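You operate a simulated robot arm through the tools that you are given. There is no shell and no other tool. Be economical: measure what you need, move in short steps, check, and stop when the job is done.

The job below is to be done with a simulated two-armed robot. You get a single attempt, and the scene is never put back.

TASK
Pick up the steel plunger with one hand, pass it to the other hand and put it on the shelf of the wall bench.

Only the result counts: the job must be done as asked and must still hold three seconds after the hand-in. Knocking over, shifting, dropping, spilling or breaking anything else fails it.

THE ROBOT
Two 7-joint arms with two-finger parallel grippers on one trunk, on a base that drives. Base frame: it is fixed to the floor where the robot stands at the start and does not move with it; the origin is under the middle of the robot, x ahead of it, y to its left, z up. Readings come in cm, rad, newtons and seconds.
The left shoulder is at the start at [5, 17.7, 108.6], the right one opposite. With the tool pointing down near the work surface each hand reaches from about 10 to 68 cm from the robot's upright axis, wherever it stands, measured 20 degrees to its own side. Places, roughly: shelf of the wall bench [60, 50, 40]. Payload 3.43 kg a hand.
Tool frame (each hand has its own): the origin (TCP) lies between the finger pads and is the grasp point; the fingertips stand 3.4 cm ahead of it; z points along the fingers, y is the line along which they close. Largest opening 12.8 cm; finger width 2.4, thickness 1.2; the body of the gripper, 4.8 by 13 cm, starts 9.6 cm behind the TCP.
Orientation is that of the tool frame in the base frame, as a unit quaternion [w, x, y, z]. With the fingers straight down and closing along the base's y, the tool's x points along the base's -x, its y along +y and its z along -z.

THE INTERFACE
- The arms move only by the tool arm_command. It takes "left_series", "right_series" or both (then of equal length, played together; a hand with none holds still); each is a list of rows, each a list of 7 numbers: the shift along the base's x, y, z in cm, then the turn, a rotation vector about the base's x, y, z in rad, then the opening, from 0 (shut) to 1 (fully open). In form: [[x, y, z, rx, ry, rz, hand], ...]. A call has 1 to 12 rows; each row shifts and turns the commanded pose from where the row before left it. Rows are played at 5 a second. More than 5 cm and 0.15 rad between two rows, or a gripper value outside its range, and nothing of the call is played. Where a pose cannot be reached the arm comes as near as it can. A force on the tool above 40 N (or 10 N above the force at the start of the call, whichever is more), or a blocked arm, ends the call early, and 0.2 s more pass. The fingers move at their own pace (about 10.8 cm/s each) and stop on an object; they squeeze with about 21 N. The grip force told is the motor's: it shows also when the fingers shut on nothing. Time passes only in rows, and 0.2 s behind the last, so rows that do not move let the fingers close. It gives the time, the measured TCP pose, the force on the tool (base axes), the opening and the grip force at its end, in the units of the frame above (readings bear some noise), with the torque about the TCP (base axes, N m) and any sound that the robot's microphone picked up.
- Cameras (640 x 400 px; columns grow to the right, rows downward): "scene" is now at [15.87, 0.67, 124.35]; the picture's right is [-0.06, -1.00, 0.00], its down [-0.48, 0.03, -0.88] and it looks along [0.88, -0.05, -0.48] (base axes); focal length 214 px, centre (320, 200). "left" rides on the left gripper at [7.6, 1.1, -16] in its tool frame; the picture's right is [-0.15, 0.99, 0.00], its down [-0.88, -0.13, -0.46] and it looks along [-0.45, -0.07, 0.89] (tool axes); focal length 234 px, centre (320, 200). "right" rides on the right gripper at [7.6, -1.1, -16] in its tool frame; the picture's right is [0.15, 0.99, 0.00], its down [-0.88, 0.13, -0.46] and it looks along [-0.45, 0.07, 0.89] (tool axes); focal length 234 px, centre (320, 200). There is no depth. A picture from a camera that has moved, and an enlarged one, comes with that camera's place and axes in the base frame and with its lens. The place of the scene camera against the robot may be out by one fixed shift of up to 2.5 cm in any direction.
- snapshot(camera): a new picture of that camera. The clock stands still meanwhile.
- raise_lower(by): slides the trunk up (or, below 0, down) by that many cm; the arms and the scene camera ride with it, the base frame stays. It gives what a move gives, with no picture.
- steer(legs): drives the robot by 1 to 6 legs, each [ahead, turn to the left] in cm and rad, along the robot's own axes; the way and the turn of a leg run together, so that a leg with both is an arc; at most 150 cm and 3.142 rad a leg. The arms and the cameras ride along, it lands a little off, and it stops where it bumps. It gives what a move gives.
- pan_tilt(pan, tilt): turns the head with the scene camera to pan (to the left, within 1.396 rad either way) and tilt (down, from -0.506 to 1.204), counted from straight ahead of the robot. It gives what a move gives.
- zoom(camera, box): a new picture of the part [left, top, right, bottom] of that camera's present view, enlarged. The clock stands still meanwhile.
- finish_job(): hands the job in; it is judged then, once.

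Work in short steps. Places have to be worked out from the pictures, the camera data and where the tool is seen: move nearer, look again, correct. Check each grasp and each placing, and mend what went wrong. You have 120 turns and 92 pictures in all, those below and enlarged ones among them. Open the grippers and draw the arms clear of the work before you hand the job in, unless the task says otherwise; then end with one line.

The tools are called after "Request:" by a JSON object that holds its "fn" and its "kwargs". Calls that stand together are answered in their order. arm_command: Moves the arms, as the interface text tells. Its arguments: {"type":"object","properties":{"left_series":{"type":"array"},"right_series":{"type":"array"}},"required":[]} The other tools are called the same way: raise_lower (by) slides the trunk up or down; steer (legs) drives the base; pan_tilt (pan, tilt) turns the head that bears the scene camera; snapshot (camera) takes a picture; zoom (camera, box) takes an enlarged picture of a part of a camera's view; finish_job () hands the job in.

At the start:

```text
clock: 0.0
left_tcp_pos: [41.05, 15.96, 126.93]
left_orientation: [0.001, -0.002, 1.0, -0.001]
left_force: [0.1, 0.8, 0.5]
left_moment: [0.04, 0.01, 0.01]
left_width: 12.81
left_finger_force: 0.2
right_tcp_pos: [39.87, -18.55, 124.3]
right_orientation: [0.0, 0.0, 1.0, 0.0]
right_force: [-0.4, 0.6, 0.2]
right_moment: [-0.02, -0.02, 0.03]
right_width: 12.81
right_finger_force: 0.1
trunk travel left (down, up): [-25.8, 14.4]
robot x, y, heading: [-0.24, 0.05, -0.004]
head pan, tilt: [-0.059, 0.501]
```

scene: 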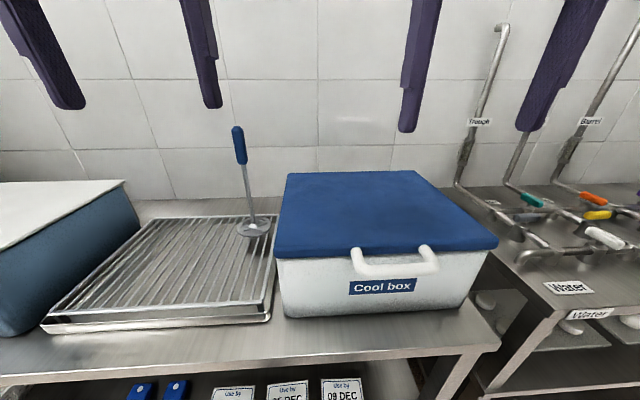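
right: 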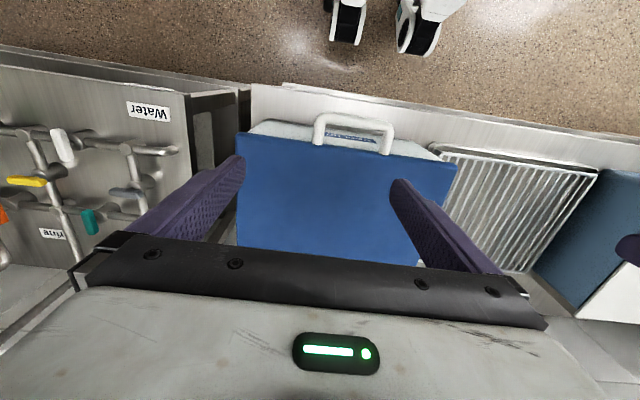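
left: 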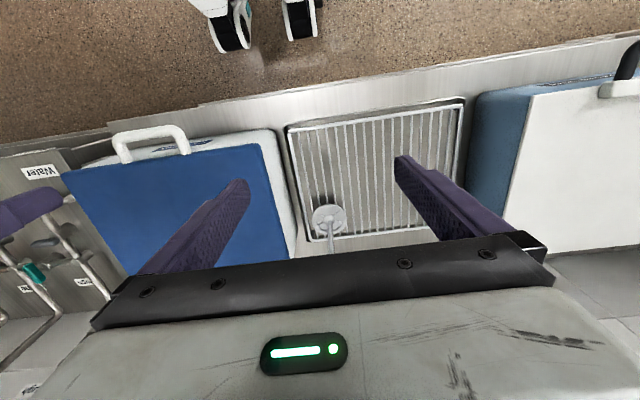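

I see a plunger (blue handle, steel disc) standing on a drain rack; I look closer at it and at the shelf below.

Request:
{"fn": "zoom", "kwargs": {"camera": "scene", "box": [180, 110, 320, 250]}}

Request:
{"fn": "pan_tilt", "kwargs": {"pan": 0.4, "tilt": 0.95}}

Request:
{"fn": "snapshot", "kwargs": {"camera": "scene"}}

```text
2.86 times, centred on (250, 180) of scene
camera zoom: at [15.87, 0.67, 124.35], right [-0.06, -1.0, 0.0], down [-0.48, 0.03, -0.88], along [0.88, -0.05, -0.48], focal length 613 px, centre (520, 257)
```

zoom: 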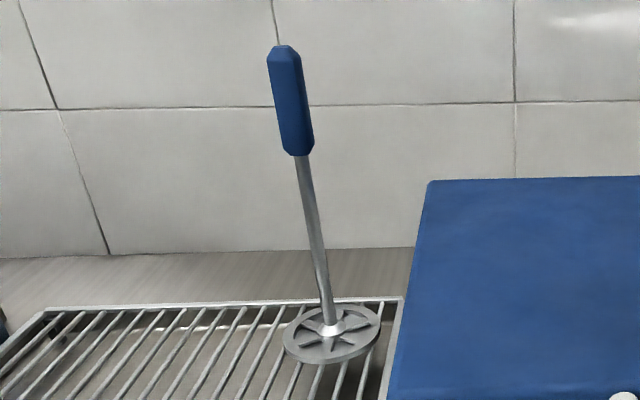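

```text
clock: 0.9
left_tcp_pos: [41.05, 16.12, 126.9]
left_orientation: [0.001, 0.0, 1.0, 0.0]
left_force: [0.5, 0.2, -0.6]
left_moment: [0.01, 0.04, 0.02]
left_width: 12.8
left_finger_force: 0.0
right_tcp_pos: [40.01, -18.49, 124.43]
right_orientation: [0.001, 0.001, 1.0, 0.0]
right_force: [0.3, -0.8, -0.3]
right_moment: [-0.03, 0.0, 0.01]
right_width: 12.82
right_finger_force: 0.1
trunk travel left (down, up): [-25.8, 14.4]
robot x, y, heading: [-0.25, 0.03, 0.0]
head pan, tilt: [0.4, 0.949]
```

```text
87 pictures are left
camera scene: at [13.49, 4.03, 120.62], right [0.39, -0.92, 0.0], down [-0.75, -0.32, -0.58], along [0.54, 0.23, -0.81], focal length 214 px, centre (320, 200)
```

scene: 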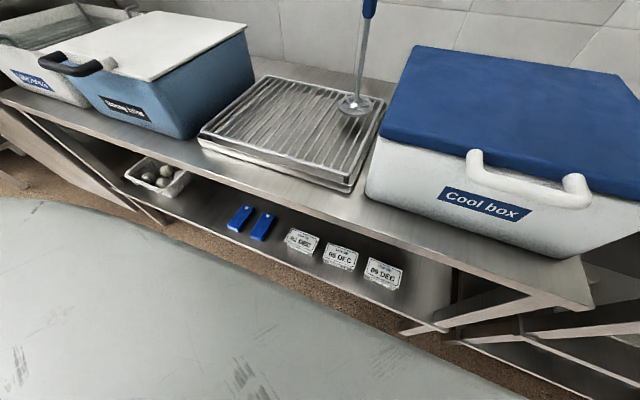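

The plunger stands upright at about [67, 15, 88..115], near the reach limit; the shelf has a free gap around y≈78. I plan: right hand takes the handle from above, left takes the rod horizontally. First I shift the robot to the left by about 30 cm.

Request:
{"fn": "steer", "kwargs": {"legs": [[0, 1.571], [30, 0], [0, -1.571]]}}

Request:
{"fn": "pan_tilt", "kwargs": {"pan": -0.2, "tilt": 0.6}}

Request:
{"fn": "snapshot", "kwargs": {"camera": "scene"}}

Request:
{"fn": "snapshot", "kwargs": {"camera": "right"}}

Request:
{"fn": "snapshot", "kwargs": {"camera": "left"}}

```text
clock: 10.6
left_tcp_pos: [41.14, 46.07, 126.79]
left_orientation: [0.001, -0.004, 1.0, -0.001]
left_force: [0.0, -0.6, -0.2]
left_moment: [0.02, 0.0, 0.0]
left_width: 12.8
left_finger_force: 0.0
right_tcp_pos: [40.23, 11.55, 124.31]
right_orientation: [-0.001, -0.003, 1.0, 0.0]
right_force: [-0.6, 0.2, -0.1]
right_moment: [-0.04, 0.0, 0.01]
right_width: 12.8
right_finger_force: 0.0
trunk travel left (down, up): [-25.8, 14.4]
robot x, y, heading: [-0.17, 29.91, 0.011]
head pan, tilt: [0.4, 0.949]
```

```text
clock: 11.6
left_tcp_pos: [41.18, 46.1, 126.77]
left_orientation: [0.0, -0.003, 1.0, -0.001]
left_force: [0.4, -0.4, -0.3]
left_moment: [0.01, -0.03, 0.0]
left_width: 12.81
left_finger_force: 0.0
right_tcp_pos: [40.24, 11.62, 124.27]
right_orientation: [0.0, -0.003, 1.0, -0.001]
right_force: [-0.1, 0.0, 0.6]
right_moment: [-0.03, -0.02, -0.01]
right_width: 12.79
right_finger_force: 0.0
trunk travel left (down, up): [-25.8, 14.4]
robot x, y, heading: [0.12, 29.9, 0.005]
head pan, tilt: [-0.201, 0.6]
```

```text
86 pictures are left
camera scene: at [15.62, 29.48, 123.45], right [-0.19, -0.98, 0.0], down [-0.55, 0.11, -0.82], along [0.81, -0.16, -0.57], focal length 214 px, centre (320, 200)
```

scene: 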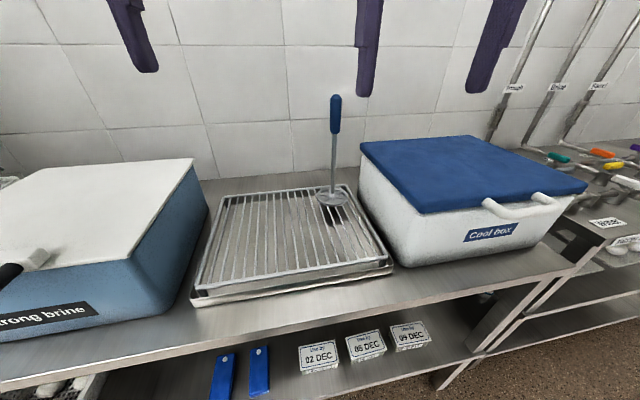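

```text
85 pictures are left
camera right: at [32.65, 10.49, 140.35], right [-0.15, 0.99, 0.0], down [0.88, 0.14, 0.46], along [0.45, 0.07, -0.89], focal length 234 px, centre (320, 200)
```

right: 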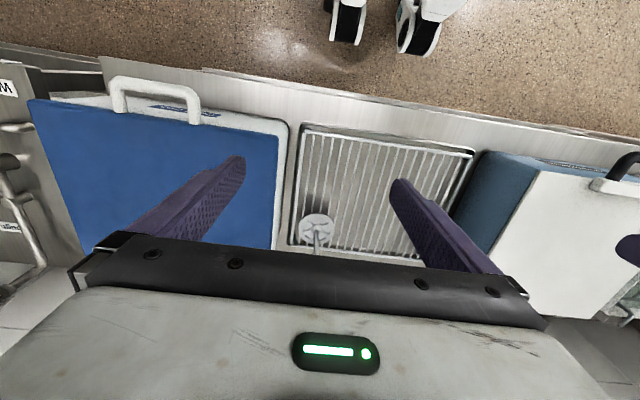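

```text
84 pictures are left
camera left: at [33.49, 47.31, 142.77], right [0.14, 0.99, 0.0], down [0.88, -0.12, 0.46], along [0.45, -0.07, -0.89], focal length 234 px, centre (320, 200)
```

left: 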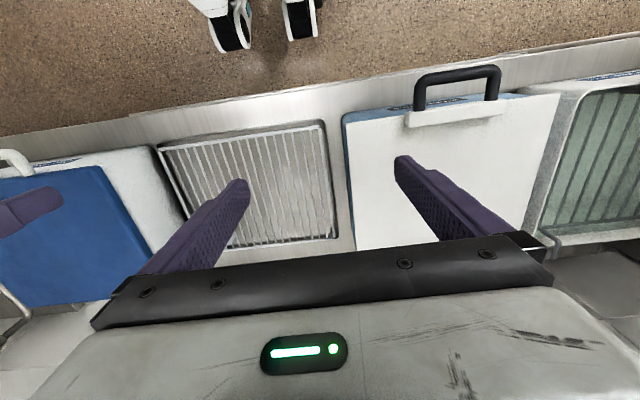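

The disc is at about [66.3, 15, 89] and the handle spans about z 107–115. I drive ahead 10 cm to bring it well in reach and look again.

Request:
{"fn": "steer", "kwargs": {"legs": [[10, 0]]}}

Request:
{"fn": "snapshot", "kwargs": {"camera": "scene"}}

Request:
{"fn": "snapshot", "kwargs": {"camera": "right"}}

```text
clock: 12.7
left_tcp_pos: [47.81, 46.3, 126.85]
left_orientation: [-0.001, -0.003, 1.0, 0.0]
left_force: [-0.9, -0.4, 0.1]
left_moment: [-0.02, -0.02, -0.03]
left_width: 12.82
left_finger_force: 0.2
right_tcp_pos: [47.14, 11.76, 124.35]
right_orientation: [0.0, -0.002, 1.0, 0.0]
right_force: [-1.0, -0.8, 0.2]
right_moment: [-0.04, -0.09, 0.02]
right_width: 12.8
right_finger_force: 0.0
trunk travel left (down, up): [-25.8, 14.4]
robot x, y, heading: [7.06, 29.54, 0.004]
head pan, tilt: [-0.201, 0.6]
stopped in leg 1: the robot was blocked; the commanded pose is now the measured one
```

```text
83 pictures are left
camera scene: at [22.3, 29.52, 123.48], right [-0.19, -0.98, 0.0], down [-0.55, 0.11, -0.83], along [0.81, -0.16, -0.56], focal length 214 px, centre (320, 200)
```

scene: 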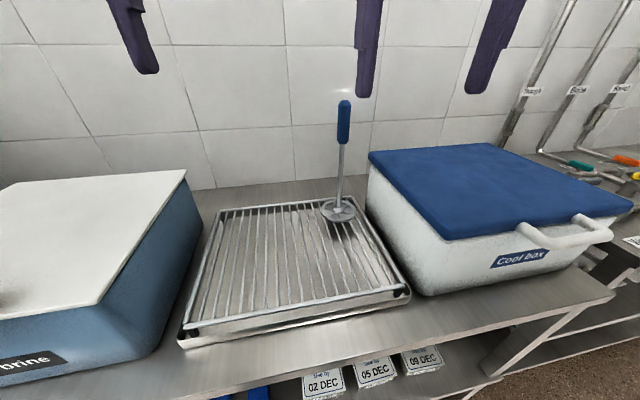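

```text
82 pictures are left
camera right: at [39.39, 10.54, 140.33], right [-0.15, 0.99, 0.0], down [0.88, 0.13, 0.46], along [0.45, 0.07, -0.89], focal length 234 px, centre (320, 200)
```

right: 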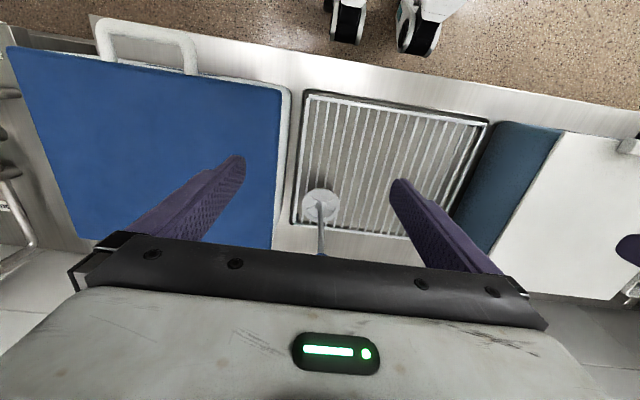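

The base met the bench at x≈7, good enough. I move the right hand above and just short of the handle with tips well above its top, then look.

Request:
{"fn": "arm_command", "kwargs": {"right_series": [[0, 1, 2, 0, 0, 0, 1], [4, 1, 0.7, 0, 0, 0, 1], [4, 0.7, 0, 0, 0, 0, 1], [4, 0.5, 0, 0, 0, 0, 1], [2, 0, 0, 0, 0, 0, 1], [0, 0, 0, 0, 0, 0, 1]]}}

Request:
{"fn": "snapshot", "kwargs": {"camera": "right"}}

Request:
{"fn": "snapshot", "kwargs": {"camera": "scene"}}

```text
clock: 14.1
left_tcp_pos: [48.1, 46.21, 126.75]
left_orientation: [-0.001, -0.004, 1.0, -0.001]
left_force: [0.4, 0.0, 0.6]
left_moment: [-0.01, 0.01, -0.02]
left_width: 12.81
left_finger_force: 0.2
right_tcp_pos: [58.16, 14.51, 122.68]
right_orientation: [0.001, -0.002, 1.0, 0.001]
right_force: [-0.2, -0.4, -0.1]
right_moment: [-0.01, 0.01, 0.0]
right_width: 12.83
right_finger_force: 0.3
right hand out of reach, approached as far as the arm can: row 3, 4, 5
trunk travel left (down, up): [-25.8, 14.4]
robot x, y, heading: [6.76, 29.89, 0.001]
head pan, tilt: [-0.201, 0.6]
```

```text
81 pictures are left
camera right: at [50.5, 13.3, 138.66], right [-0.15, 0.99, 0.0], down [0.88, 0.13, 0.46], along [0.45, 0.07, -0.89], focal length 234 px, centre (320, 200)
```

right: 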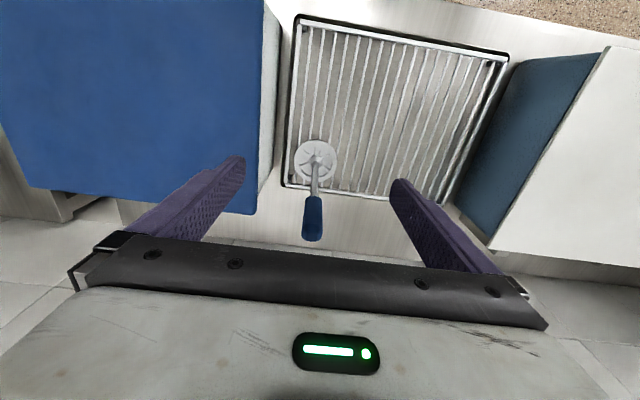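

```text
80 pictures are left
camera scene: at [22.44, 29.52, 123.46], right [-0.19, -0.98, 0.0], down [-0.55, 0.11, -0.83], along [0.81, -0.16, -0.56], focal length 214 px, centre (320, 200)
```

scene: 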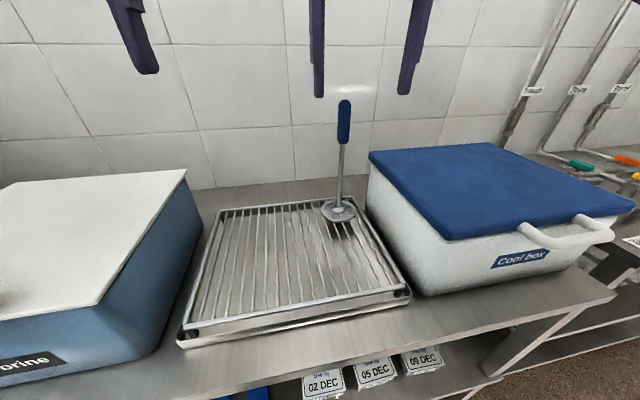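

Vertical pointing runs out of reach at this height, so I raise the trunk and lift the hand along with it, then go ahead. Plunger now estimated at x≈65.7, y≈14.9, handle z 108–117.

Request:
{"fn": "raise_lower", "kwargs": {"by": 13}}

Request:
{"fn": "arm_command", "kwargs": {"right_series": [[3, 0.2, -2, 0, 0, 0, 0.8], [3, 0.2, -3, 0, 0, 0, 0.8], [1.5, 0, -3, 0, 0, 0, 0.8], [0, 0, -2, 0, 0, 0, 0.8], [0, 0, 0, 0, 0, 0, 0.8]]}}

Request:
{"fn": "snapshot", "kwargs": {"camera": "right"}}

Request:
{"fn": "snapshot", "kwargs": {"camera": "scene"}}

```text
clock: 15.7
left_tcp_pos: [48.03, 46.1, 139.64]
left_orientation: [-0.001, -0.003, 1.0, -0.001]
left_force: [0.6, 1.3, 0.3]
left_moment: [-0.01, -0.01, -0.03]
left_width: 12.8
left_finger_force: 0.1
right_tcp_pos: [58.02, 14.48, 135.6]
right_orientation: [0.0, -0.002, 1.0, 0.0]
right_force: [-1.2, -0.3, -0.2]
right_moment: [0.03, -0.01, 0.0]
right_width: 12.82
right_finger_force: 0.0
trunk travel left (down, up): [-38.8, 1.4]
robot x, y, heading: [6.9, 30.04, 0.006]
head pan, tilt: [-0.201, 0.6]
```

```text
clock: 16.9
left_tcp_pos: [47.99, 46.21, 139.61]
left_orientation: [-0.001, -0.003, 1.0, -0.001]
left_force: [-0.4, -0.2, -0.4]
left_moment: [-0.03, 0.03, 0.01]
left_width: 12.81
left_finger_force: 0.1
right_tcp_pos: [64.26, 14.77, 126.04]
right_orientation: [0.001, -0.002, 1.0, 0.0]
right_force: [-0.6, -0.2, 0.8]
right_moment: [0.01, 0.0, 0.01]
right_width: 10.24
right_finger_force: 0.1
right hand out of reach, approached as far as the arm can: row 1, 2
trunk travel left (down, up): [-38.8, 1.4]
robot x, y, heading: [7.15, 30.05, 0.005]
head pan, tilt: [-0.201, 0.6]
```

```text
79 pictures are left
camera right: at [56.73, 13.57, 141.87], right [-0.15, 0.99, 0.0], down [0.88, 0.13, 0.46], along [0.45, 0.07, -0.89], focal length 234 px, centre (320, 200)
```

right: 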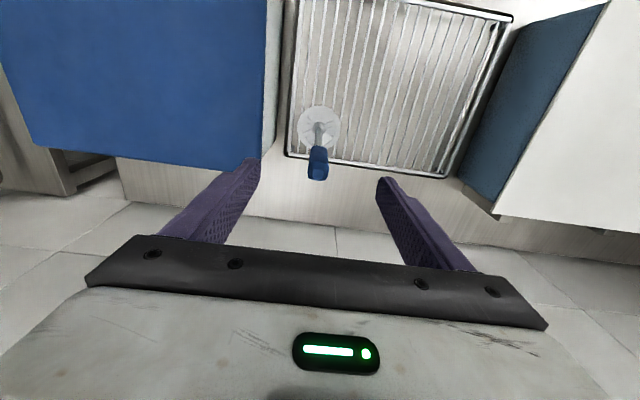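

```text
78 pictures are left
camera scene: at [22.46, 29.55, 136.45], right [-0.19, -0.98, 0.0], down [-0.55, 0.11, -0.83], along [0.81, -0.16, -0.56], focal length 214 px, centre (320, 200)
```

scene: 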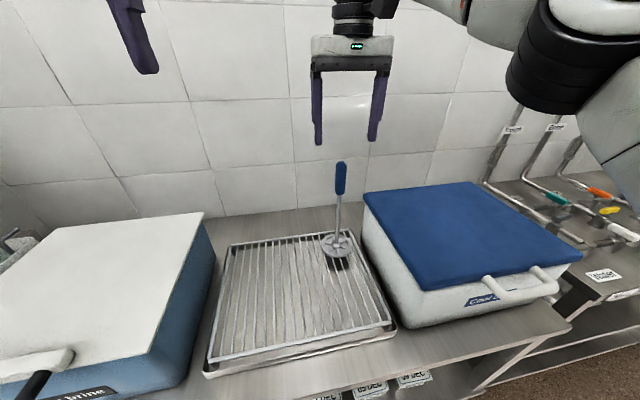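

The handle top sits at about [66.4, 14.8, 116]. I go 2 cm ahead, then descend partway and check.

Request:
{"fn": "arm_command", "kwargs": {"right_series": [[2, 0, 0, 0, 0, 0, 0.8], [0, 0, -3, 0, 0, 0, 0.8], [0, 0, -3, 0, 0, 0, 0.8], [0, 0, 0, 0, 0, 0, 0.8]]}}

Request:
{"fn": "snapshot", "kwargs": {"camera": "right"}}

Request:
{"fn": "snapshot", "kwargs": {"camera": "scene"}}

```text
clock: 17.9
left_tcp_pos: [48.04, 46.12, 139.74]
left_orientation: [-0.001, -0.003, 1.0, 0.0]
left_force: [-0.2, -0.2, 0.5]
left_moment: [0.05, 0.02, -0.01]
left_width: 12.8
left_finger_force: 0.1
right_tcp_pos: [67.67, 15.03, 121.76]
right_orientation: [0.0, -0.003, 1.0, 0.0]
right_force: [0.4, -0.2, -0.2]
right_moment: [0.02, -0.01, -0.01]
right_width: 10.24
right_finger_force: 0.1
right hand out of reach, approached as far as the arm can: row 1, 2, 3
trunk travel left (down, up): [-38.8, 1.4]
robot x, y, heading: [6.83, 30.19, 0.008]
head pan, tilt: [-0.201, 0.6]
```

```text
77 pictures are left
camera right: at [60.03, 13.92, 137.7], right [-0.15, 0.99, 0.0], down [0.88, 0.13, 0.46], along [0.45, 0.07, -0.89], focal length 234 px, centre (320, 200)
```

right: 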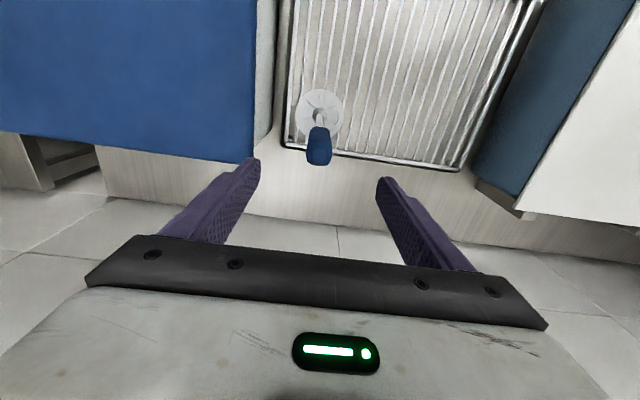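

```text
76 pictures are left
camera scene: at [22.42, 29.49, 136.46], right [-0.19, -0.98, 0.0], down [-0.55, 0.11, -0.83], along [0.81, -0.16, -0.56], focal length 214 px, centre (320, 200)
```

scene: 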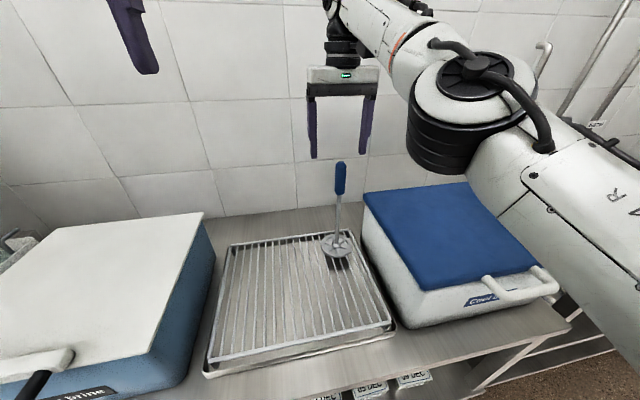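

TCP is about 1.4 cm beyond the handle in x. I pull back and lower further, watching the reading.

Request:
{"fn": "arm_command", "kwargs": {"right_series": [[-1.4, -0.1, 0, 0, 0, 0, 0.7], [0, 0, -2, 0, 0, 0, 0.7], [0, 0, 0, 0, 0, 0, 0.7]]}}

Request:
{"fn": "snapshot", "kwargs": {"camera": "right"}}

Request:
{"fn": "snapshot", "kwargs": {"camera": "scene"}}

```text
clock: 18.7
left_tcp_pos: [48.05, 46.18, 139.85]
left_orientation: [-0.001, -0.002, 1.0, -0.001]
left_force: [-0.5, -0.2, 0.2]
left_moment: [-0.02, -0.02, 0.0]
left_width: 12.8
left_finger_force: 0.1
right_tcp_pos: [68.2, 15.15, 120.24]
right_orientation: [0.0, -0.002, 1.0, 0.0]
right_force: [0.0, 0.9, 0.5]
right_moment: [-0.01, -0.02, 0.0]
right_width: 8.96
right_finger_force: 0.0
right hand out of reach, approached as far as the arm can: row 1, 2
trunk travel left (down, up): [-38.8, 1.4]
robot x, y, heading: [6.96, 29.79, 0.005]
head pan, tilt: [-0.201, 0.6]
```

```text
75 pictures are left
camera right: at [60.58, 14.13, 136.28], right [-0.15, 0.99, 0.0], down [0.88, 0.13, 0.46], along [0.45, 0.07, -0.89], focal length 234 px, centre (320, 200)
```

right: 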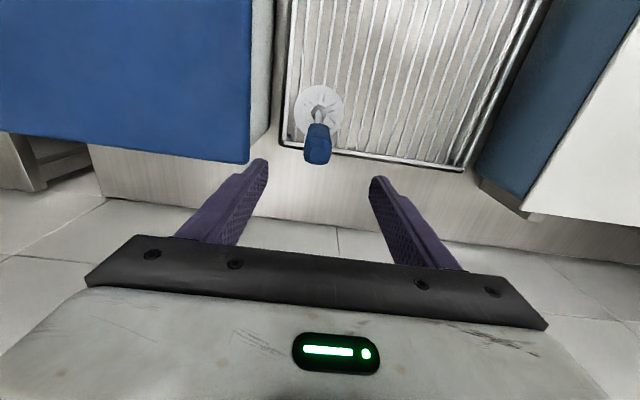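

```text
74 pictures are left
camera scene: at [22.4, 29.52, 136.46], right [-0.19, -0.98, 0.0], down [-0.55, 0.11, -0.83], along [0.81, -0.16, -0.56], focal length 214 px, centre (320, 200)
```

scene: 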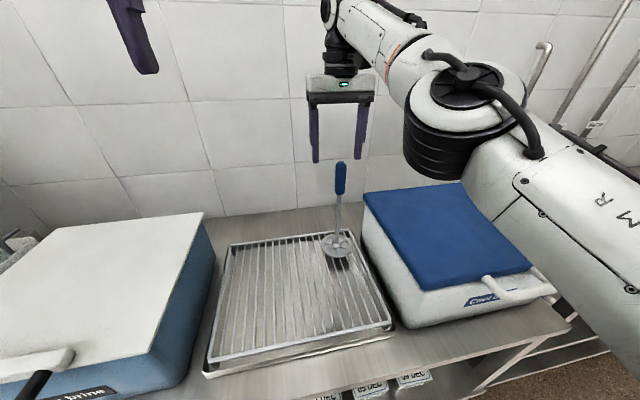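

The commanded pose has run ahead of the measured one (about x 69). I draw it back to x≈66.2 at this height and check that it tracks.

Request:
{"fn": "arm_command", "kwargs": {"right_series": [[-3, -0.3, 0, 0, 0, 0, 0.7], [0, 0, 0, 0, 0, 0, 0.7], [0, 0, 0, 0, 0, 0, 0.7]]}}

```text
clock: 19.5
left_tcp_pos: [48.02, 46.26, 139.73]
left_orientation: [0.0, -0.003, 1.0, -0.001]
left_force: [0.8, 0.3, -0.1]
left_moment: [0.02, -0.02, 0.0]
left_width: 12.81
left_finger_force: 0.1
right_tcp_pos: [68.0, 15.38, 120.61]
right_orientation: [0.0, -0.001, 1.0, 0.0]
right_force: [0.2, 0.7, 0.3]
right_moment: [0.02, -0.01, -0.02]
right_width: 8.94
right_finger_force: 0.2
right hand out of reach, approached as far as the arm can: row 1
trunk travel left (down, up): [-38.8, 1.4]
robot x, y, heading: [6.9, 29.75, 0.006]
head pan, tilt: [-0.201, 0.6]
```

It barely moved; I try coming back and down a bit more to regain tracking.

Request:
{"fn": "arm_command", "kwargs": {"right_series": [[-2, -0.2, 0, 0, 0, 0, 0.7], [-2, 0, 0, 0, 0, 0, 0.7], [0, 0, 0, 0, 0, 0, 0.7]]}}

```text
clock: 20.3
left_tcp_pos: [48.04, 46.17, 139.66]
left_orientation: [0.0, -0.004, 1.0, -0.002]
left_force: [1.1, 1.4, 0.4]
left_moment: [-0.02, 0.04, 0.04]
left_width: 12.8
left_finger_force: 0.1
right_tcp_pos: [67.66, 15.48, 121.37]
right_orientation: [-0.001, -0.002, 1.0, -0.001]
right_force: [0.6, -0.7, -0.3]
right_moment: [-0.01, 0.02, -0.01]
right_width: 8.96
right_finger_force: 0.0
right hand out of reach, approached as far as the arm can: row 1, 2
trunk travel left (down, up): [-38.8, 1.4]
robot x, y, heading: [6.83, 30.17, 0.006]
head pan, tilt: [-0.201, 0.6]
```

The arm slides up its reach sphere, so the commanded height is still above the true one. I lower in steps (the open fingers straddle the handle) until it tracks.

Request:
{"fn": "arm_command", "kwargs": {"right_series": [[0, 0, -2, 0, 0, 0, 0.7], [0, 0, -2, 0, 0, 0, 0.7], [0, 0, 0, 0, 0, 0, 0.7]]}}

```text
clock: 21.1
left_tcp_pos: [48.02, 46.24, 139.86]
left_orientation: [-0.002, -0.004, 1.0, -0.001]
left_force: [-0.4, -0.5, 0.4]
left_moment: [0.04, 0.04, -0.03]
left_width: 12.8
left_finger_force: 0.1
right_tcp_pos: [69.05, 15.76, 117.86]
right_orientation: [0.0, -0.001, 1.0, 0.0]
right_force: [-0.2, 0.3, -0.1]
right_moment: [0.02, -0.04, 0.01]
right_width: 8.92
right_finger_force: 0.0
right hand out of reach, approached as far as the arm can: row 1, 2
trunk travel left (down, up): [-38.8, 1.4]
robot x, y, heading: [6.76, 29.72, 0.003]
head pan, tilt: [-0.201, 0.6]
```

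The arm seems caught on a joint limit in this posture. I lift and withdraw to free it before trying a forward-pitched tool.

Request:
{"fn": "arm_command", "kwargs": {"right_series": [[0, 0, 4, 0, 0, 0, 0.7], [0, 0, 4, 0, 0, 0, 0.7], [-4, 0, 3, 0, 0, 0, 0.7], [-4, 0, 0, 0, 0, 0, 0.7], [0, 0, 0, 0, 0, 0, 0.7]]}}

Request:
{"fn": "snapshot", "kwargs": {"camera": "scene"}}

```text
clock: 22.3
left_tcp_pos: [48.13, 46.28, 139.65]
left_orientation: [-0.002, -0.004, 1.0, -0.001]
left_force: [0.1, 0.5, -0.2]
left_moment: [0.0, -0.01, -0.02]
left_width: 12.78
left_finger_force: 0.0
right_tcp_pos: [58.85, 15.61, 126.44]
right_orientation: [0.0, -0.003, 1.0, 0.0]
right_force: [0.3, 0.1, 0.2]
right_moment: [-0.04, 0.01, 0.0]
right_width: 8.95
right_finger_force: 0.1
right hand out of reach, approached as far as the arm can: row 1, 2
trunk travel left (down, up): [-38.8, 1.4]
robot x, y, heading: [7.02, 29.86, 0.007]
head pan, tilt: [-0.201, 0.6]
```

```text
73 pictures are left
camera scene: at [22.46, 29.55, 136.45], right [-0.19, -0.98, 0.0], down [-0.55, 0.11, -0.82], along [0.81, -0.16, -0.57], focal length 214 px, centre (320, 200)
```

scene: 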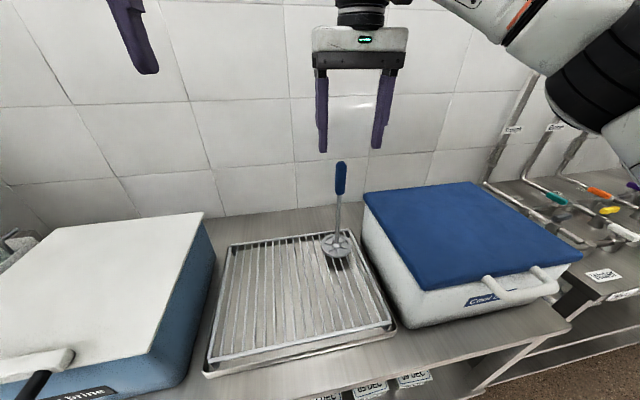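

It tracks again. Now I go down first at this x, then ahead in small steps, where reach is larger.

Request:
{"fn": "arm_command", "kwargs": {"right_series": [[0, -0.3, -3, 0, 0, 0, 0.7], [0, -0.3, -3, 0, 0, 0, 0.7], [0, 0, 0, 0, 0, 0, 0.7]]}}

```text
clock: 23.1
left_tcp_pos: [48.0, 46.23, 139.76]
left_orientation: [-0.001, -0.004, 1.0, 0.0]
left_force: [0.6, 0.5, -0.6]
left_moment: [0.04, -0.02, 0.02]
left_width: 12.8
left_finger_force: 0.1
right_tcp_pos: [59.0, 14.95, 120.5]
right_orientation: [0.001, -0.002, 1.0, -0.001]
right_force: [-0.5, -0.4, 0.6]
right_moment: [0.01, 0.0, -0.01]
right_width: 8.93
right_finger_force: 0.1
trunk travel left (down, up): [-38.8, 1.4]
robot x, y, heading: [7.45, 30.23, 0.002]
head pan, tilt: [-0.201, 0.6]
```

Tracking exactly. Now ahead to x≈66.2 at this height (tips just above the handle top).

Request:
{"fn": "arm_command", "kwargs": {"right_series": [[2.5, 0, 0, 0, 0, 0, 0.7], [2.5, 0, 0, 0, 0, 0, 0.7], [2.2, -0.1, 0, 0, 0, 0, 0.7], [0, 0, 0, 0, 0, 0, 0.7]]}}

Request:
{"fn": "snapshot", "kwargs": {"camera": "right"}}

```text
clock: 24.1
left_tcp_pos: [47.96, 46.2, 139.83]
left_orientation: [-0.001, -0.004, 1.0, -0.001]
left_force: [-0.2, -0.9, -0.2]
left_moment: [0.03, -0.03, -0.01]
left_width: 12.82
left_finger_force: 0.1
right_tcp_pos: [66.09, 14.75, 120.41]
right_orientation: [0.001, -0.002, 1.0, 0.001]
right_force: [0.4, -1.2, -0.2]
right_moment: [0.0, 0.0, 0.04]
right_width: 8.97
right_finger_force: 0.1
trunk travel left (down, up): [-38.8, 1.4]
robot x, y, heading: [7.16, 30.28, 0.002]
head pan, tilt: [-0.201, 0.6]
```

```text
72 pictures are left
camera right: at [58.48, 13.69, 136.4], right [-0.15, 0.99, 0.0], down [0.88, 0.13, 0.46], along [0.45, 0.07, -0.89], focal length 234 px, centre (320, 200)
```

right: 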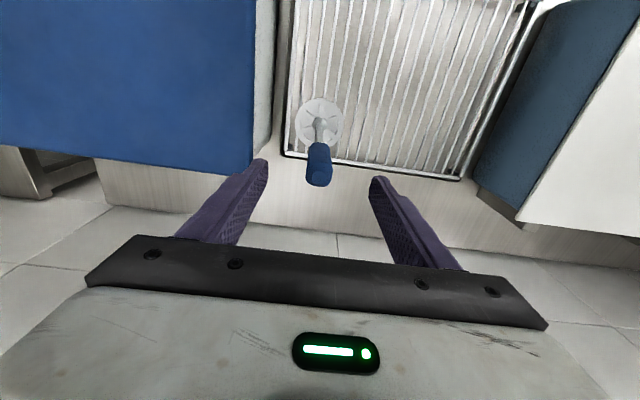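

Aligned: handle top lies right under the TCP. I descend 8 cm around the handle, then check.

Request:
{"fn": "arm_command", "kwargs": {"right_series": [[0.2, 0, -2.5, 0, 0, 0, 0.7], [0, 0, -2.5, 0, 0, 0, 0.7], [0, 0, -2.5, 0, 0, 0, 0.7], [0, 0, 0, 0, 0, 0, 0.7]]}}

Request:
{"fn": "snapshot", "kwargs": {"camera": "right"}}

Request:
{"fn": "zoom", "kwargs": {"camera": "scene", "box": [240, 80, 440, 280]}}

```text
clock: 25.1
left_tcp_pos: [47.95, 46.3, 139.77]
left_orientation: [-0.001, -0.003, 1.0, -0.001]
left_force: [0.2, 0.9, -0.3]
left_moment: [-0.01, -0.02, 0.0]
left_width: 12.8
left_finger_force: 0.1
right_tcp_pos: [66.29, 14.93, 112.95]
right_orientation: [0.0, -0.002, 1.0, 0.0]
right_force: [0.0, -0.5, -0.2]
right_moment: [0.0, -0.04, 0.0]
right_width: 9.0
right_finger_force: 0.0
trunk travel left (down, up): [-38.8, 1.4]
robot x, y, heading: [6.57, 30.03, 0.007]
head pan, tilt: [-0.201, 0.6]
```

```text
71 pictures are left
camera right: at [58.66, 13.79, 128.94], right [-0.15, 0.99, 0.0], down [0.88, 0.13, 0.46], along [0.45, 0.07, -0.89], focal length 234 px, centre (320, 200)
```

right: 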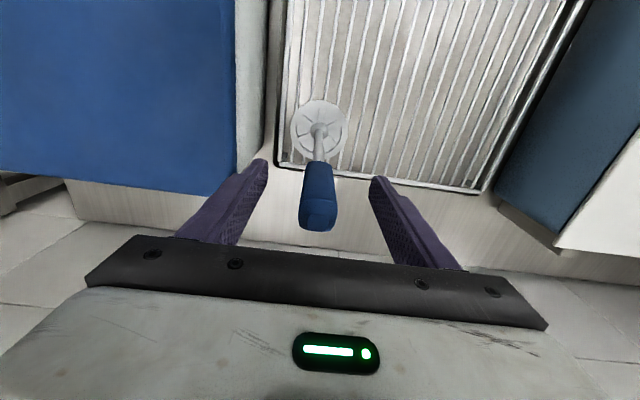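

```text
2.00 times, centred on (340, 180) of scene
camera zoom: at [22.41, 29.54, 136.46], right [-0.19, -0.98, 0.0], down [-0.55, 0.11, -0.83], along [0.81, -0.16, -0.56], focal length 429 px, centre (280, 240)
```

zoom: 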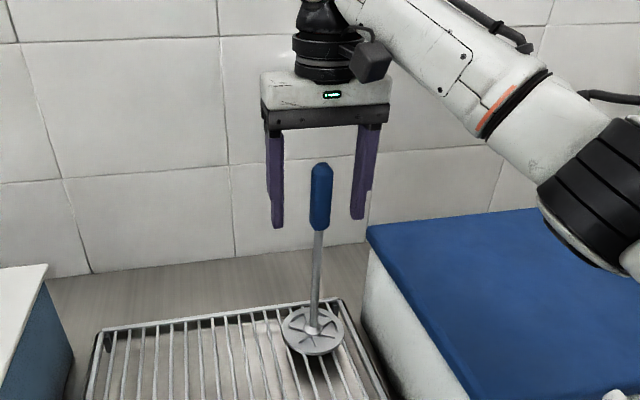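

The fingers straddle the handle along its whole length. I close the right hand.

Request:
{"fn": "arm_command", "kwargs": {"right_series": [[0, 0, 0, 0, 0, 0, 0.3], [0, 0, 0, 0, 0, 0, 0], [0, 0, 0, 0, 0, 0, 0], [0, 0, 0, 0, 0, 0, 0]]}}

Request:
{"fn": "zoom", "kwargs": {"camera": "scene", "box": [240, 80, 440, 280]}}

```text
clock: 26.1
left_tcp_pos: [48.1, 46.14, 139.66]
left_orientation: [0.0, -0.004, 1.0, -0.001]
left_force: [0.5, 0.0, -0.6]
left_moment: [-0.01, 0.0, 0.0]
left_width: 12.76
left_finger_force: 0.1
right_tcp_pos: [66.35, 14.93, 112.94]
right_orientation: [0.001, -0.002, 1.0, 0.001]
right_force: [0.2, -1.0, 0.4]
right_moment: [-0.14, -0.04, -0.04]
right_width: 2.28
right_finger_force: 21.1
trunk travel left (down, up): [-38.8, 1.4]
robot x, y, heading: [6.57, 29.92, 0.004]
head pan, tilt: [-0.201, 0.6]
```

```text
2.00 times, centred on (340, 180) of scene
camera zoom: at [22.45, 29.5, 136.45], right [-0.19, -0.98, 0.0], down [-0.55, 0.11, -0.83], along [0.81, -0.16, -0.57], focal length 429 px, centre (280, 240)
```

zoom: 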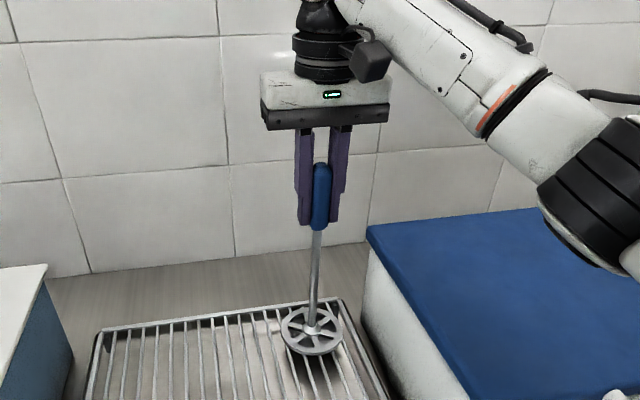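

Grip is firm (2.28 cm). I lift straight a few cm, then draw back towards the robot.

Request:
{"fn": "arm_command", "kwargs": {"right_series": [[0, 0, 1, 0, 0, 0, 0], [0, 0, 2, 0, 0, 0, 0], [0, 0, 2, 0, 0, 0, 0], [0, 0, 1, 0, 0, 0, 0], [0, 0, 0, 0, 0, 0, 0]]}}

Request:
{"fn": "zoom", "kwargs": {"camera": "scene", "box": [240, 80, 440, 280]}}

```text
clock: 27.3
left_tcp_pos: [48.1, 46.31, 139.69]
left_orientation: [-0.001, -0.004, 1.0, -0.001]
left_force: [0.0, 0.3, -0.5]
left_moment: [0.01, 0.02, 0.01]
left_width: 12.8
left_finger_force: 0.0
right_tcp_pos: [66.15, 14.88, 118.98]
right_orientation: [0.001, -0.002, 1.0, 0.0]
right_force: [-0.6, 0.2, -4.0]
right_moment: [0.01, -0.01, 0.02]
right_width: 2.3
right_finger_force: 21.2
trunk travel left (down, up): [-38.8, 1.4]
robot x, y, heading: [6.85, 29.81, 0.002]
head pan, tilt: [-0.201, 0.6]
```

```text
2.00 times, centred on (340, 180) of scene
camera zoom: at [22.49, 29.5, 136.45], right [-0.19, -0.98, 0.0], down [-0.55, 0.11, -0.82], along [0.81, -0.16, -0.57], focal length 429 px, centre (280, 240)
```

zoom: 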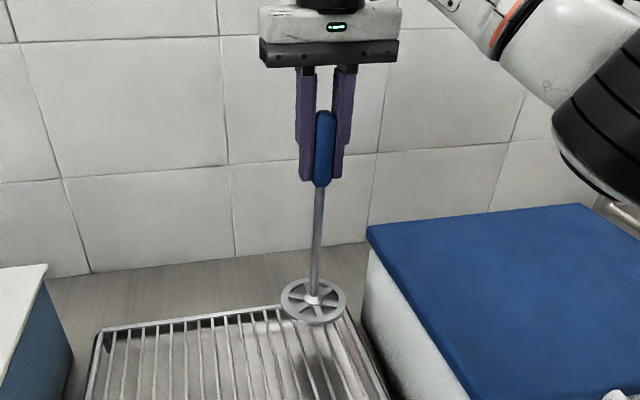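

It holds (about 0.4 kg). I draw it back and up, then back the robot off the bench for a free handover.

Request:
{"fn": "arm_command", "kwargs": {"right_series": [[-4, 0, 2, 0, 0, 0, 0], [-4, 0, 3, 0, 0, 0, 0], [-4, 0.5, 3, 0, 0, 0, 0], [-3, 0.5, 3, 0, 0, 0, 0], [0, 0, 0, 0, 0, 0, 0]]}}

Request:
{"fn": "steer", "kwargs": {"legs": [[-40, 0]]}}

Request:
{"fn": "snapshot", "kwargs": {"camera": "scene"}}

```text
refused: row 3 steps farther than a row can; nothing moved
```

```text
clock: 29.8
left_tcp_pos: [8.07, 45.98, 139.72]
left_orientation: [-0.001, -0.005, 1.0, -0.001]
left_force: [0.9, -0.6, 0.1]
left_moment: [0.02, -0.05, 0.0]
left_width: 12.82
left_finger_force: 0.1
right_tcp_pos: [26.35, 14.73, 118.94]
right_orientation: [0.001, -0.003, 1.0, 0.0]
right_force: [-0.7, 0.2, -2.8]
right_moment: [0.0, -0.02, 0.02]
right_width: 2.26
right_finger_force: 21.4
trunk travel left (down, up): [-38.8, 1.4]
robot x, y, heading: [-33.13, 29.52, 0.01]
head pan, tilt: [-0.201, 0.6]
```

```text
67 pictures are left
camera scene: at [-17.56, 29.28, 136.45], right [-0.19, -0.98, 0.0], down [-0.55, 0.11, -0.83], along [0.81, -0.16, -0.56], focal length 214 px, centre (320, 200)
```

scene: 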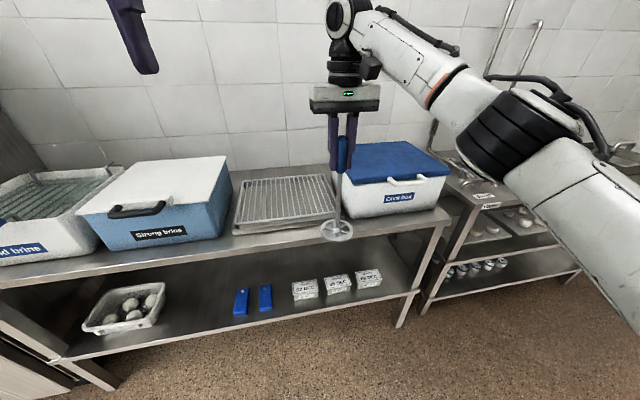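

Backing was clean and nothing else moved. The free shelf gap is centred near [49, 73]. Now I turn the left hand to point straight ahead, off to the left of the plunger.

Request:
{"fn": "arm_command", "kwargs": {"left_series": [[1, 0, -2.5, 0, -0.143, 0, 0.6], [1, 0, -2.5, 0, -0.143, 0, 0.6], [1, 0, -2.5, 0, -0.143, 0, 0.6], [1, 0, -2.5, 0, -0.143, 0, 0.6], [1, 0, -2.5, 0, -0.143, 0, 0.6], [1, 0, -2.5, 0, -0.143, 0, 0.6], [1, 0, -2.5, 0, -0.143, 0, 0.6], [1, 0, -2.5, 0, -0.143, 0, 0.6], [1, 0, -2.5, 0, -0.143, 0, 0.6], [1, 0, -2.5, 0, -0.143, 0, 0.6], [1, 0, -2.5, 0, -0.141, 0, 0.6], [0, 0, 0, 0, 0, 0, 0.6]]}}

Request:
{"fn": "snapshot", "kwargs": {"camera": "scene"}}

Request:
{"fn": "snapshot", "kwargs": {"camera": "left"}}

```text
clock: 32.4
left_tcp_pos: [17.46, 46.02, 116.42]
left_orientation: [0.617, -0.002, 0.787, -0.004]
left_force: [-0.7, 0.8, 0.4]
left_moment: [0.01, 0.01, -0.02]
left_width: 7.67
left_finger_force: 0.1
left hand out of reach, approached as far as the arm can: row 10, 11
right_tcp_pos: [26.36, 14.67, 118.91]
right_orientation: [0.001, -0.003, 1.0, 0.0]
right_force: [0.2, 0.0, -3.8]
right_moment: [0.02, -0.03, -0.01]
right_width: 2.3
right_finger_force: 21.0
trunk travel left (down, up): [-38.8, 1.4]
robot x, y, heading: [-32.83, 29.64, 0.008]
head pan, tilt: [-0.201, 0.6]
```

```text
66 pictures are left
camera scene: at [-17.53, 29.28, 136.45], right [-0.19, -0.98, 0.0], down [-0.55, 0.11, -0.82], along [0.81, -0.16, -0.57], focal length 214 px, centre (320, 200)
```

scene: 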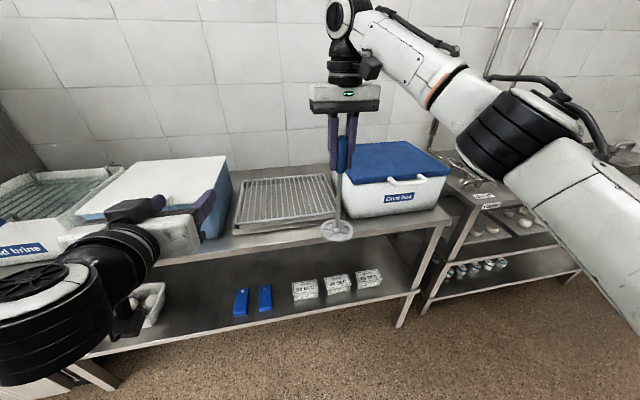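

```text
65 pictures are left
camera left: at [0.09, 47.18, 112.72], right [0.03, 0.99, 0.13], down [-0.23, -0.12, 0.96], along [0.97, -0.06, 0.23], focal length 234 px, centre (320, 200)
```

left: 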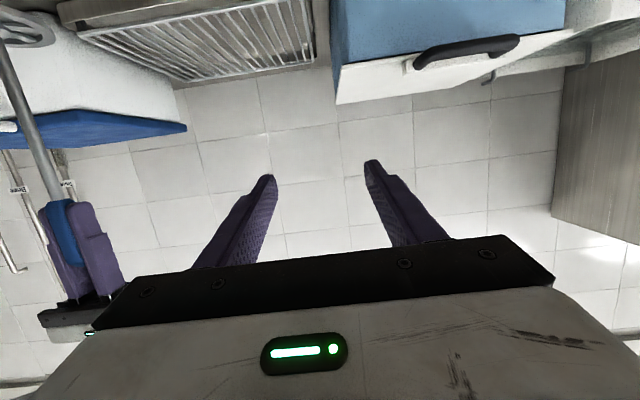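

Left points ahead, 14° downward — usable. I bring the plunger with the right hand to around [20, 31] in front of the robot.

Request:
{"fn": "arm_command", "kwargs": {"right_series": [[-1.5, 4, 0, 0, 0, 0, 0], [-1.5, 4, 0, 0, 0, 0, 0], [-1.5, 4, 0, 0, 0, 0, 0], [-1.5, 4, 0, 0, 0, 0, 0], [0, 0, 0, 0, 0, 0, 0]]}}

Request:
{"fn": "snapshot", "kwargs": {"camera": "scene"}}

Request:
{"fn": "snapshot", "kwargs": {"camera": "left"}}

```text
clock: 33.6
left_tcp_pos: [17.53, 45.96, 116.43]
left_orientation: [0.617, -0.004, 0.787, -0.002]
left_force: [-0.2, -0.7, 0.4]
left_moment: [0.02, 0.0, 0.01]
left_width: 7.68
left_finger_force: 0.0
right_tcp_pos: [20.43, 30.6, 118.95]
right_orientation: [0.001, -0.002, 1.0, 0.002]
right_force: [0.2, 0.2, -2.9]
right_moment: [0.05, -0.03, 0.03]
right_width: 2.28
right_finger_force: 21.7
trunk travel left (down, up): [-38.8, 1.4]
robot x, y, heading: [-33.25, 29.59, 0.01]
head pan, tilt: [-0.201, 0.6]
```

```text
64 pictures are left
camera scene: at [-17.5, 29.23, 136.44], right [-0.19, -0.98, 0.0], down [-0.55, 0.11, -0.82], along [0.81, -0.16, -0.57], focal length 214 px, centre (320, 200)
```

scene: 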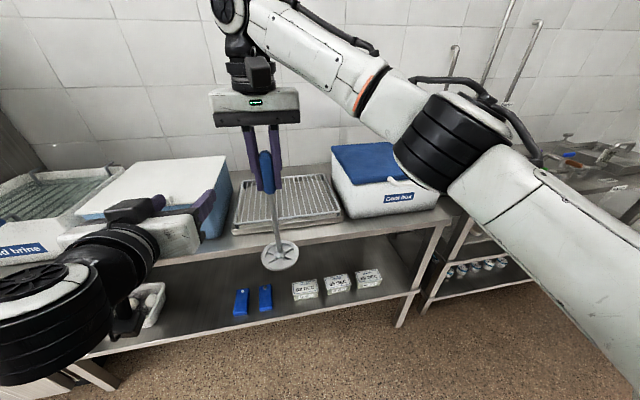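

```text
63 pictures are left
camera left: at [0.12, 47.14, 112.74], right [0.03, 0.99, 0.13], down [-0.23, -0.12, 0.96], along [0.97, -0.06, 0.23], focal length 234 px, centre (320, 200)
```

left: 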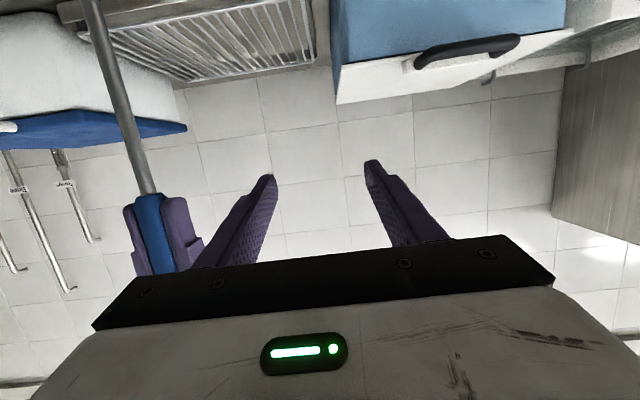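

Geometry agrees with the readings: rod at [20.4, 30.5], handle bottom z≈115. I lower the left hand to z≈107.5 and back a little before sliding across.

Request:
{"fn": "arm_command", "kwargs": {"left_series": [[-1, 0, -3, 0, 0, 0, 0.6], [-1.5, 0, -3, 0, 0, 0, 0.6], [-1.5, 0, -3, 0, 0, 0, 0.6], [0, 0, 0, 0, 0, 0, 0.6]], "right_series": [[1, 0, 0, 0, 0, 0, 0], [1, 0, 0, 0, 0, 0, 0], [1, 0, 0, 0, 0, 0, 0], [0, 0, 0, 0, 0, 0, 0]]}}

```text
clock: 34.6
left_tcp_pos: [13.89, 44.79, 107.7]
left_orientation: [0.617, -0.004, 0.787, -0.002]
left_force: [0.3, -0.8, -0.1]
left_moment: [0.0, 0.01, 0.03]
left_width: 7.68
left_finger_force: 0.1
left hand out of reach, approached as far as the arm can: row 2, 3
right_tcp_pos: [23.38, 30.84, 119.02]
right_orientation: [0.0, -0.003, 1.0, 0.0]
right_force: [-0.3, -0.3, -3.8]
right_moment: [0.0, 0.0, 0.0]
right_width: 2.3
right_finger_force: 21.2
trunk travel left (down, up): [-38.8, 1.4]
robot x, y, heading: [-33.04, 29.54, 0.007]
head pan, tilt: [-0.201, 0.6]
```

Now I slide the left hand across in y to line up with the rod at y≈30.7, staying behind it.

Request:
{"fn": "arm_command", "kwargs": {"left_series": [[0, -3.5, 0, 0, 0, 0, 0.6], [0, -3.5, 0, 0, 0, 0, 0.6], [0, -3.5, 0, 0, 0, 0, 0.6], [0, -3.5, 0, 0, 0, 0, 0.6], [0, 0, 0, 0, 0, 0, 0.6]]}}

Request:
{"fn": "snapshot", "kwargs": {"camera": "left"}}

Request:
{"fn": "snapshot", "kwargs": {"camera": "scene"}}

```text
clock: 35.8
left_tcp_pos: [13.91, 30.89, 107.62]
left_orientation: [0.618, -0.003, 0.786, -0.004]
left_force: [0.2, -0.7, -0.4]
left_moment: [-0.01, 0.03, -0.02]
left_width: 7.67
left_finger_force: 0.1
right_tcp_pos: [23.34, 30.86, 118.98]
right_orientation: [0.0, -0.002, 1.0, 0.0]
right_force: [0.2, 0.9, -3.6]
right_moment: [0.02, -0.01, -0.02]
right_width: 2.29
right_finger_force: 21.4
trunk travel left (down, up): [-38.8, 1.4]
robot x, y, heading: [-32.7, 29.81, 0.009]
head pan, tilt: [-0.201, 0.6]
```

```text
62 pictures are left
camera left: at [-3.47, 31.96, 104.0], right [0.03, 0.99, 0.13], down [-0.23, -0.12, 0.96], along [0.97, -0.06, 0.23], focal length 234 px, centre (320, 200)
```

left: 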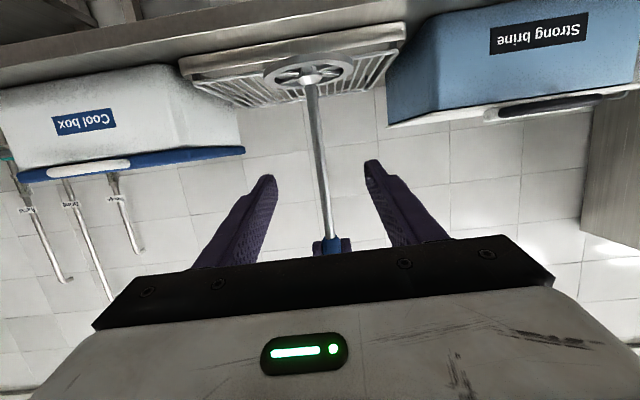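

```text
61 pictures are left
camera scene: at [-17.52, 29.33, 136.45], right [-0.19, -0.98, 0.0], down [-0.55, 0.11, -0.82], along [0.81, -0.16, -0.57], focal length 214 px, centre (320, 200)
```

scene: 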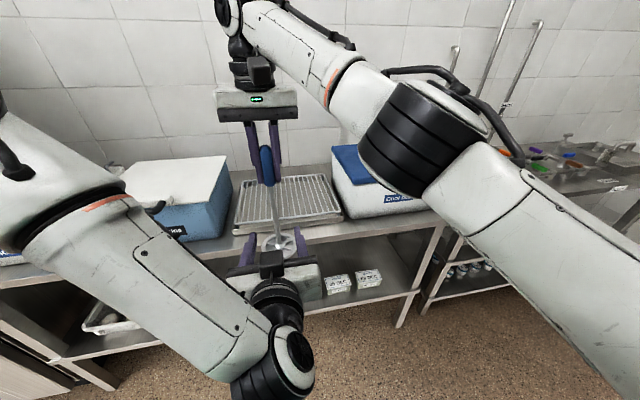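

The rod is centred between the open left fingers. I go ahead 9.5 cm to it.

Request:
{"fn": "arm_command", "kwargs": {"left_series": [[3, 0, 0, 0, 0, 0, 0.6], [3, 0, 0, 0, 0, 0, 0.6], [2, 0, 0, 0, 0, 0, 0.6], [1.4, 0, 0, 0, 0, 0, 0.6], [0, 0, 0, 0, 0, 0, 0.6]]}}

Request:
{"fn": "snapshot", "kwargs": {"camera": "left"}}

Request:
{"fn": "snapshot", "kwargs": {"camera": "right"}}

```text
clock: 37.0
left_tcp_pos: [23.27, 30.79, 107.62]
left_orientation: [0.618, -0.003, 0.786, -0.004]
left_force: [-0.1, -0.4, -0.8]
left_moment: [0.01, -0.01, -0.01]
left_width: 7.68
left_finger_force: 0.1
right_tcp_pos: [23.32, 30.86, 119.13]
right_orientation: [0.001, -0.002, 1.0, 0.0]
right_force: [0.3, -0.3, -2.8]
right_moment: [0.02, -0.01, -0.01]
right_width: 2.31
right_finger_force: 20.6
trunk travel left (down, up): [-38.8, 1.4]
robot x, y, heading: [-33.01, 29.71, 0.009]
head pan, tilt: [-0.201, 0.6]
```

```text
60 pictures are left
camera left: at [5.93, 31.95, 104.05], right [0.03, 0.99, 0.13], down [-0.23, -0.12, 0.96], along [0.97, -0.06, 0.23], focal length 234 px, centre (320, 200)
```

left: 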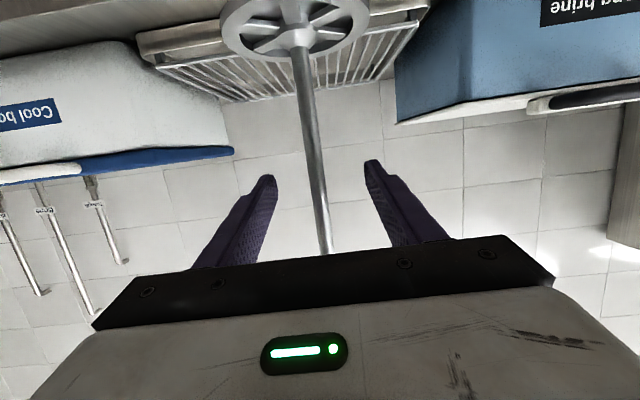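

```text
59 pictures are left
camera right: at [15.77, 29.59, 134.96], right [-0.15, 0.99, 0.0], down [0.88, 0.13, 0.46], along [0.45, 0.07, -0.89], focal length 234 px, centre (320, 200)
```

right: 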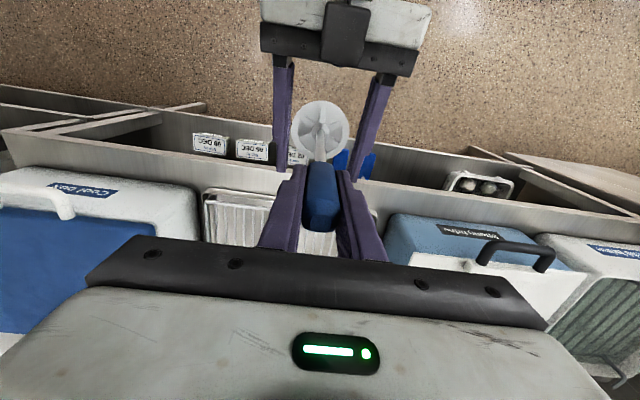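

The left pads flank the rod at the right depth. I close the left hand on it.

Request:
{"fn": "arm_command", "kwargs": {"left_series": [[0, 0, 0, 0, 0, 0, 0.3], [0, 0, 0, 0, 0, 0, 0.1], [0, 0, 0, 0, 0, 0, 0], [0, 0, 0, 0, 0, 0, 0], [0, 0, 0, 0, 0, 0, 0]]}}

Request:
{"fn": "snapshot", "kwargs": {"camera": "right"}}

Request:
{"fn": "snapshot", "kwargs": {"camera": "left"}}

```text
clock: 38.2
left_tcp_pos: [23.25, 30.74, 107.66]
left_orientation: [0.618, -0.003, 0.787, -0.003]
left_force: [0.1, -2.1, -0.4]
left_moment: [0.5, 0.02, -0.01]
left_width: 1.16
left_finger_force: 21.2
right_tcp_pos: [23.35, 30.84, 119.0]
right_orientation: [0.0, -0.003, 1.0, 0.0]
right_force: [-0.6, 2.7, -3.8]
right_moment: [-0.22, 0.04, 0.02]
right_width: 2.3
right_finger_force: 20.9
trunk travel left (down, up): [-38.8, 1.4]
robot x, y, heading: [-33.13, 29.44, 0.007]
head pan, tilt: [-0.201, 0.6]
```

```text
58 pictures are left
camera right: at [15.77, 29.61, 134.95], right [-0.15, 0.99, 0.0], down [0.88, 0.14, 0.46], along [0.45, 0.07, -0.89], focal length 234 px, centre (320, 200)
```

right: 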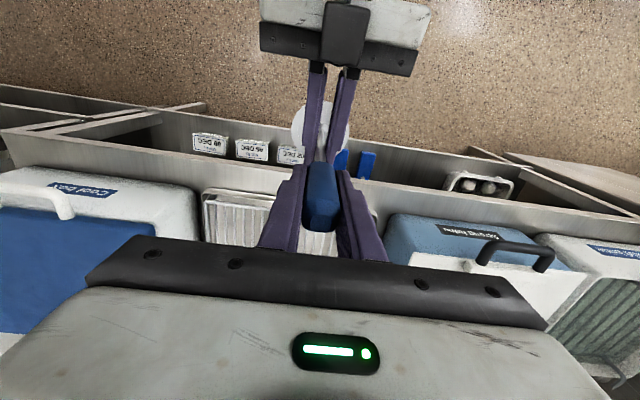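

```text
57 pictures are left
camera left: at [5.9, 31.94, 104.05], right [0.03, 0.99, 0.13], down [-0.23, -0.12, 0.96], along [0.97, -0.07, 0.23], focal length 234 px, centre (320, 200)
```

left: 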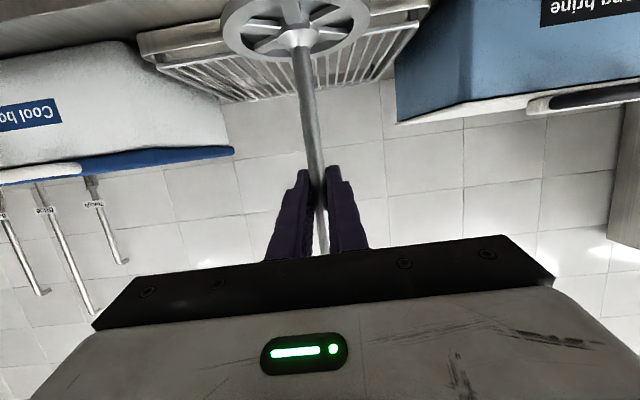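

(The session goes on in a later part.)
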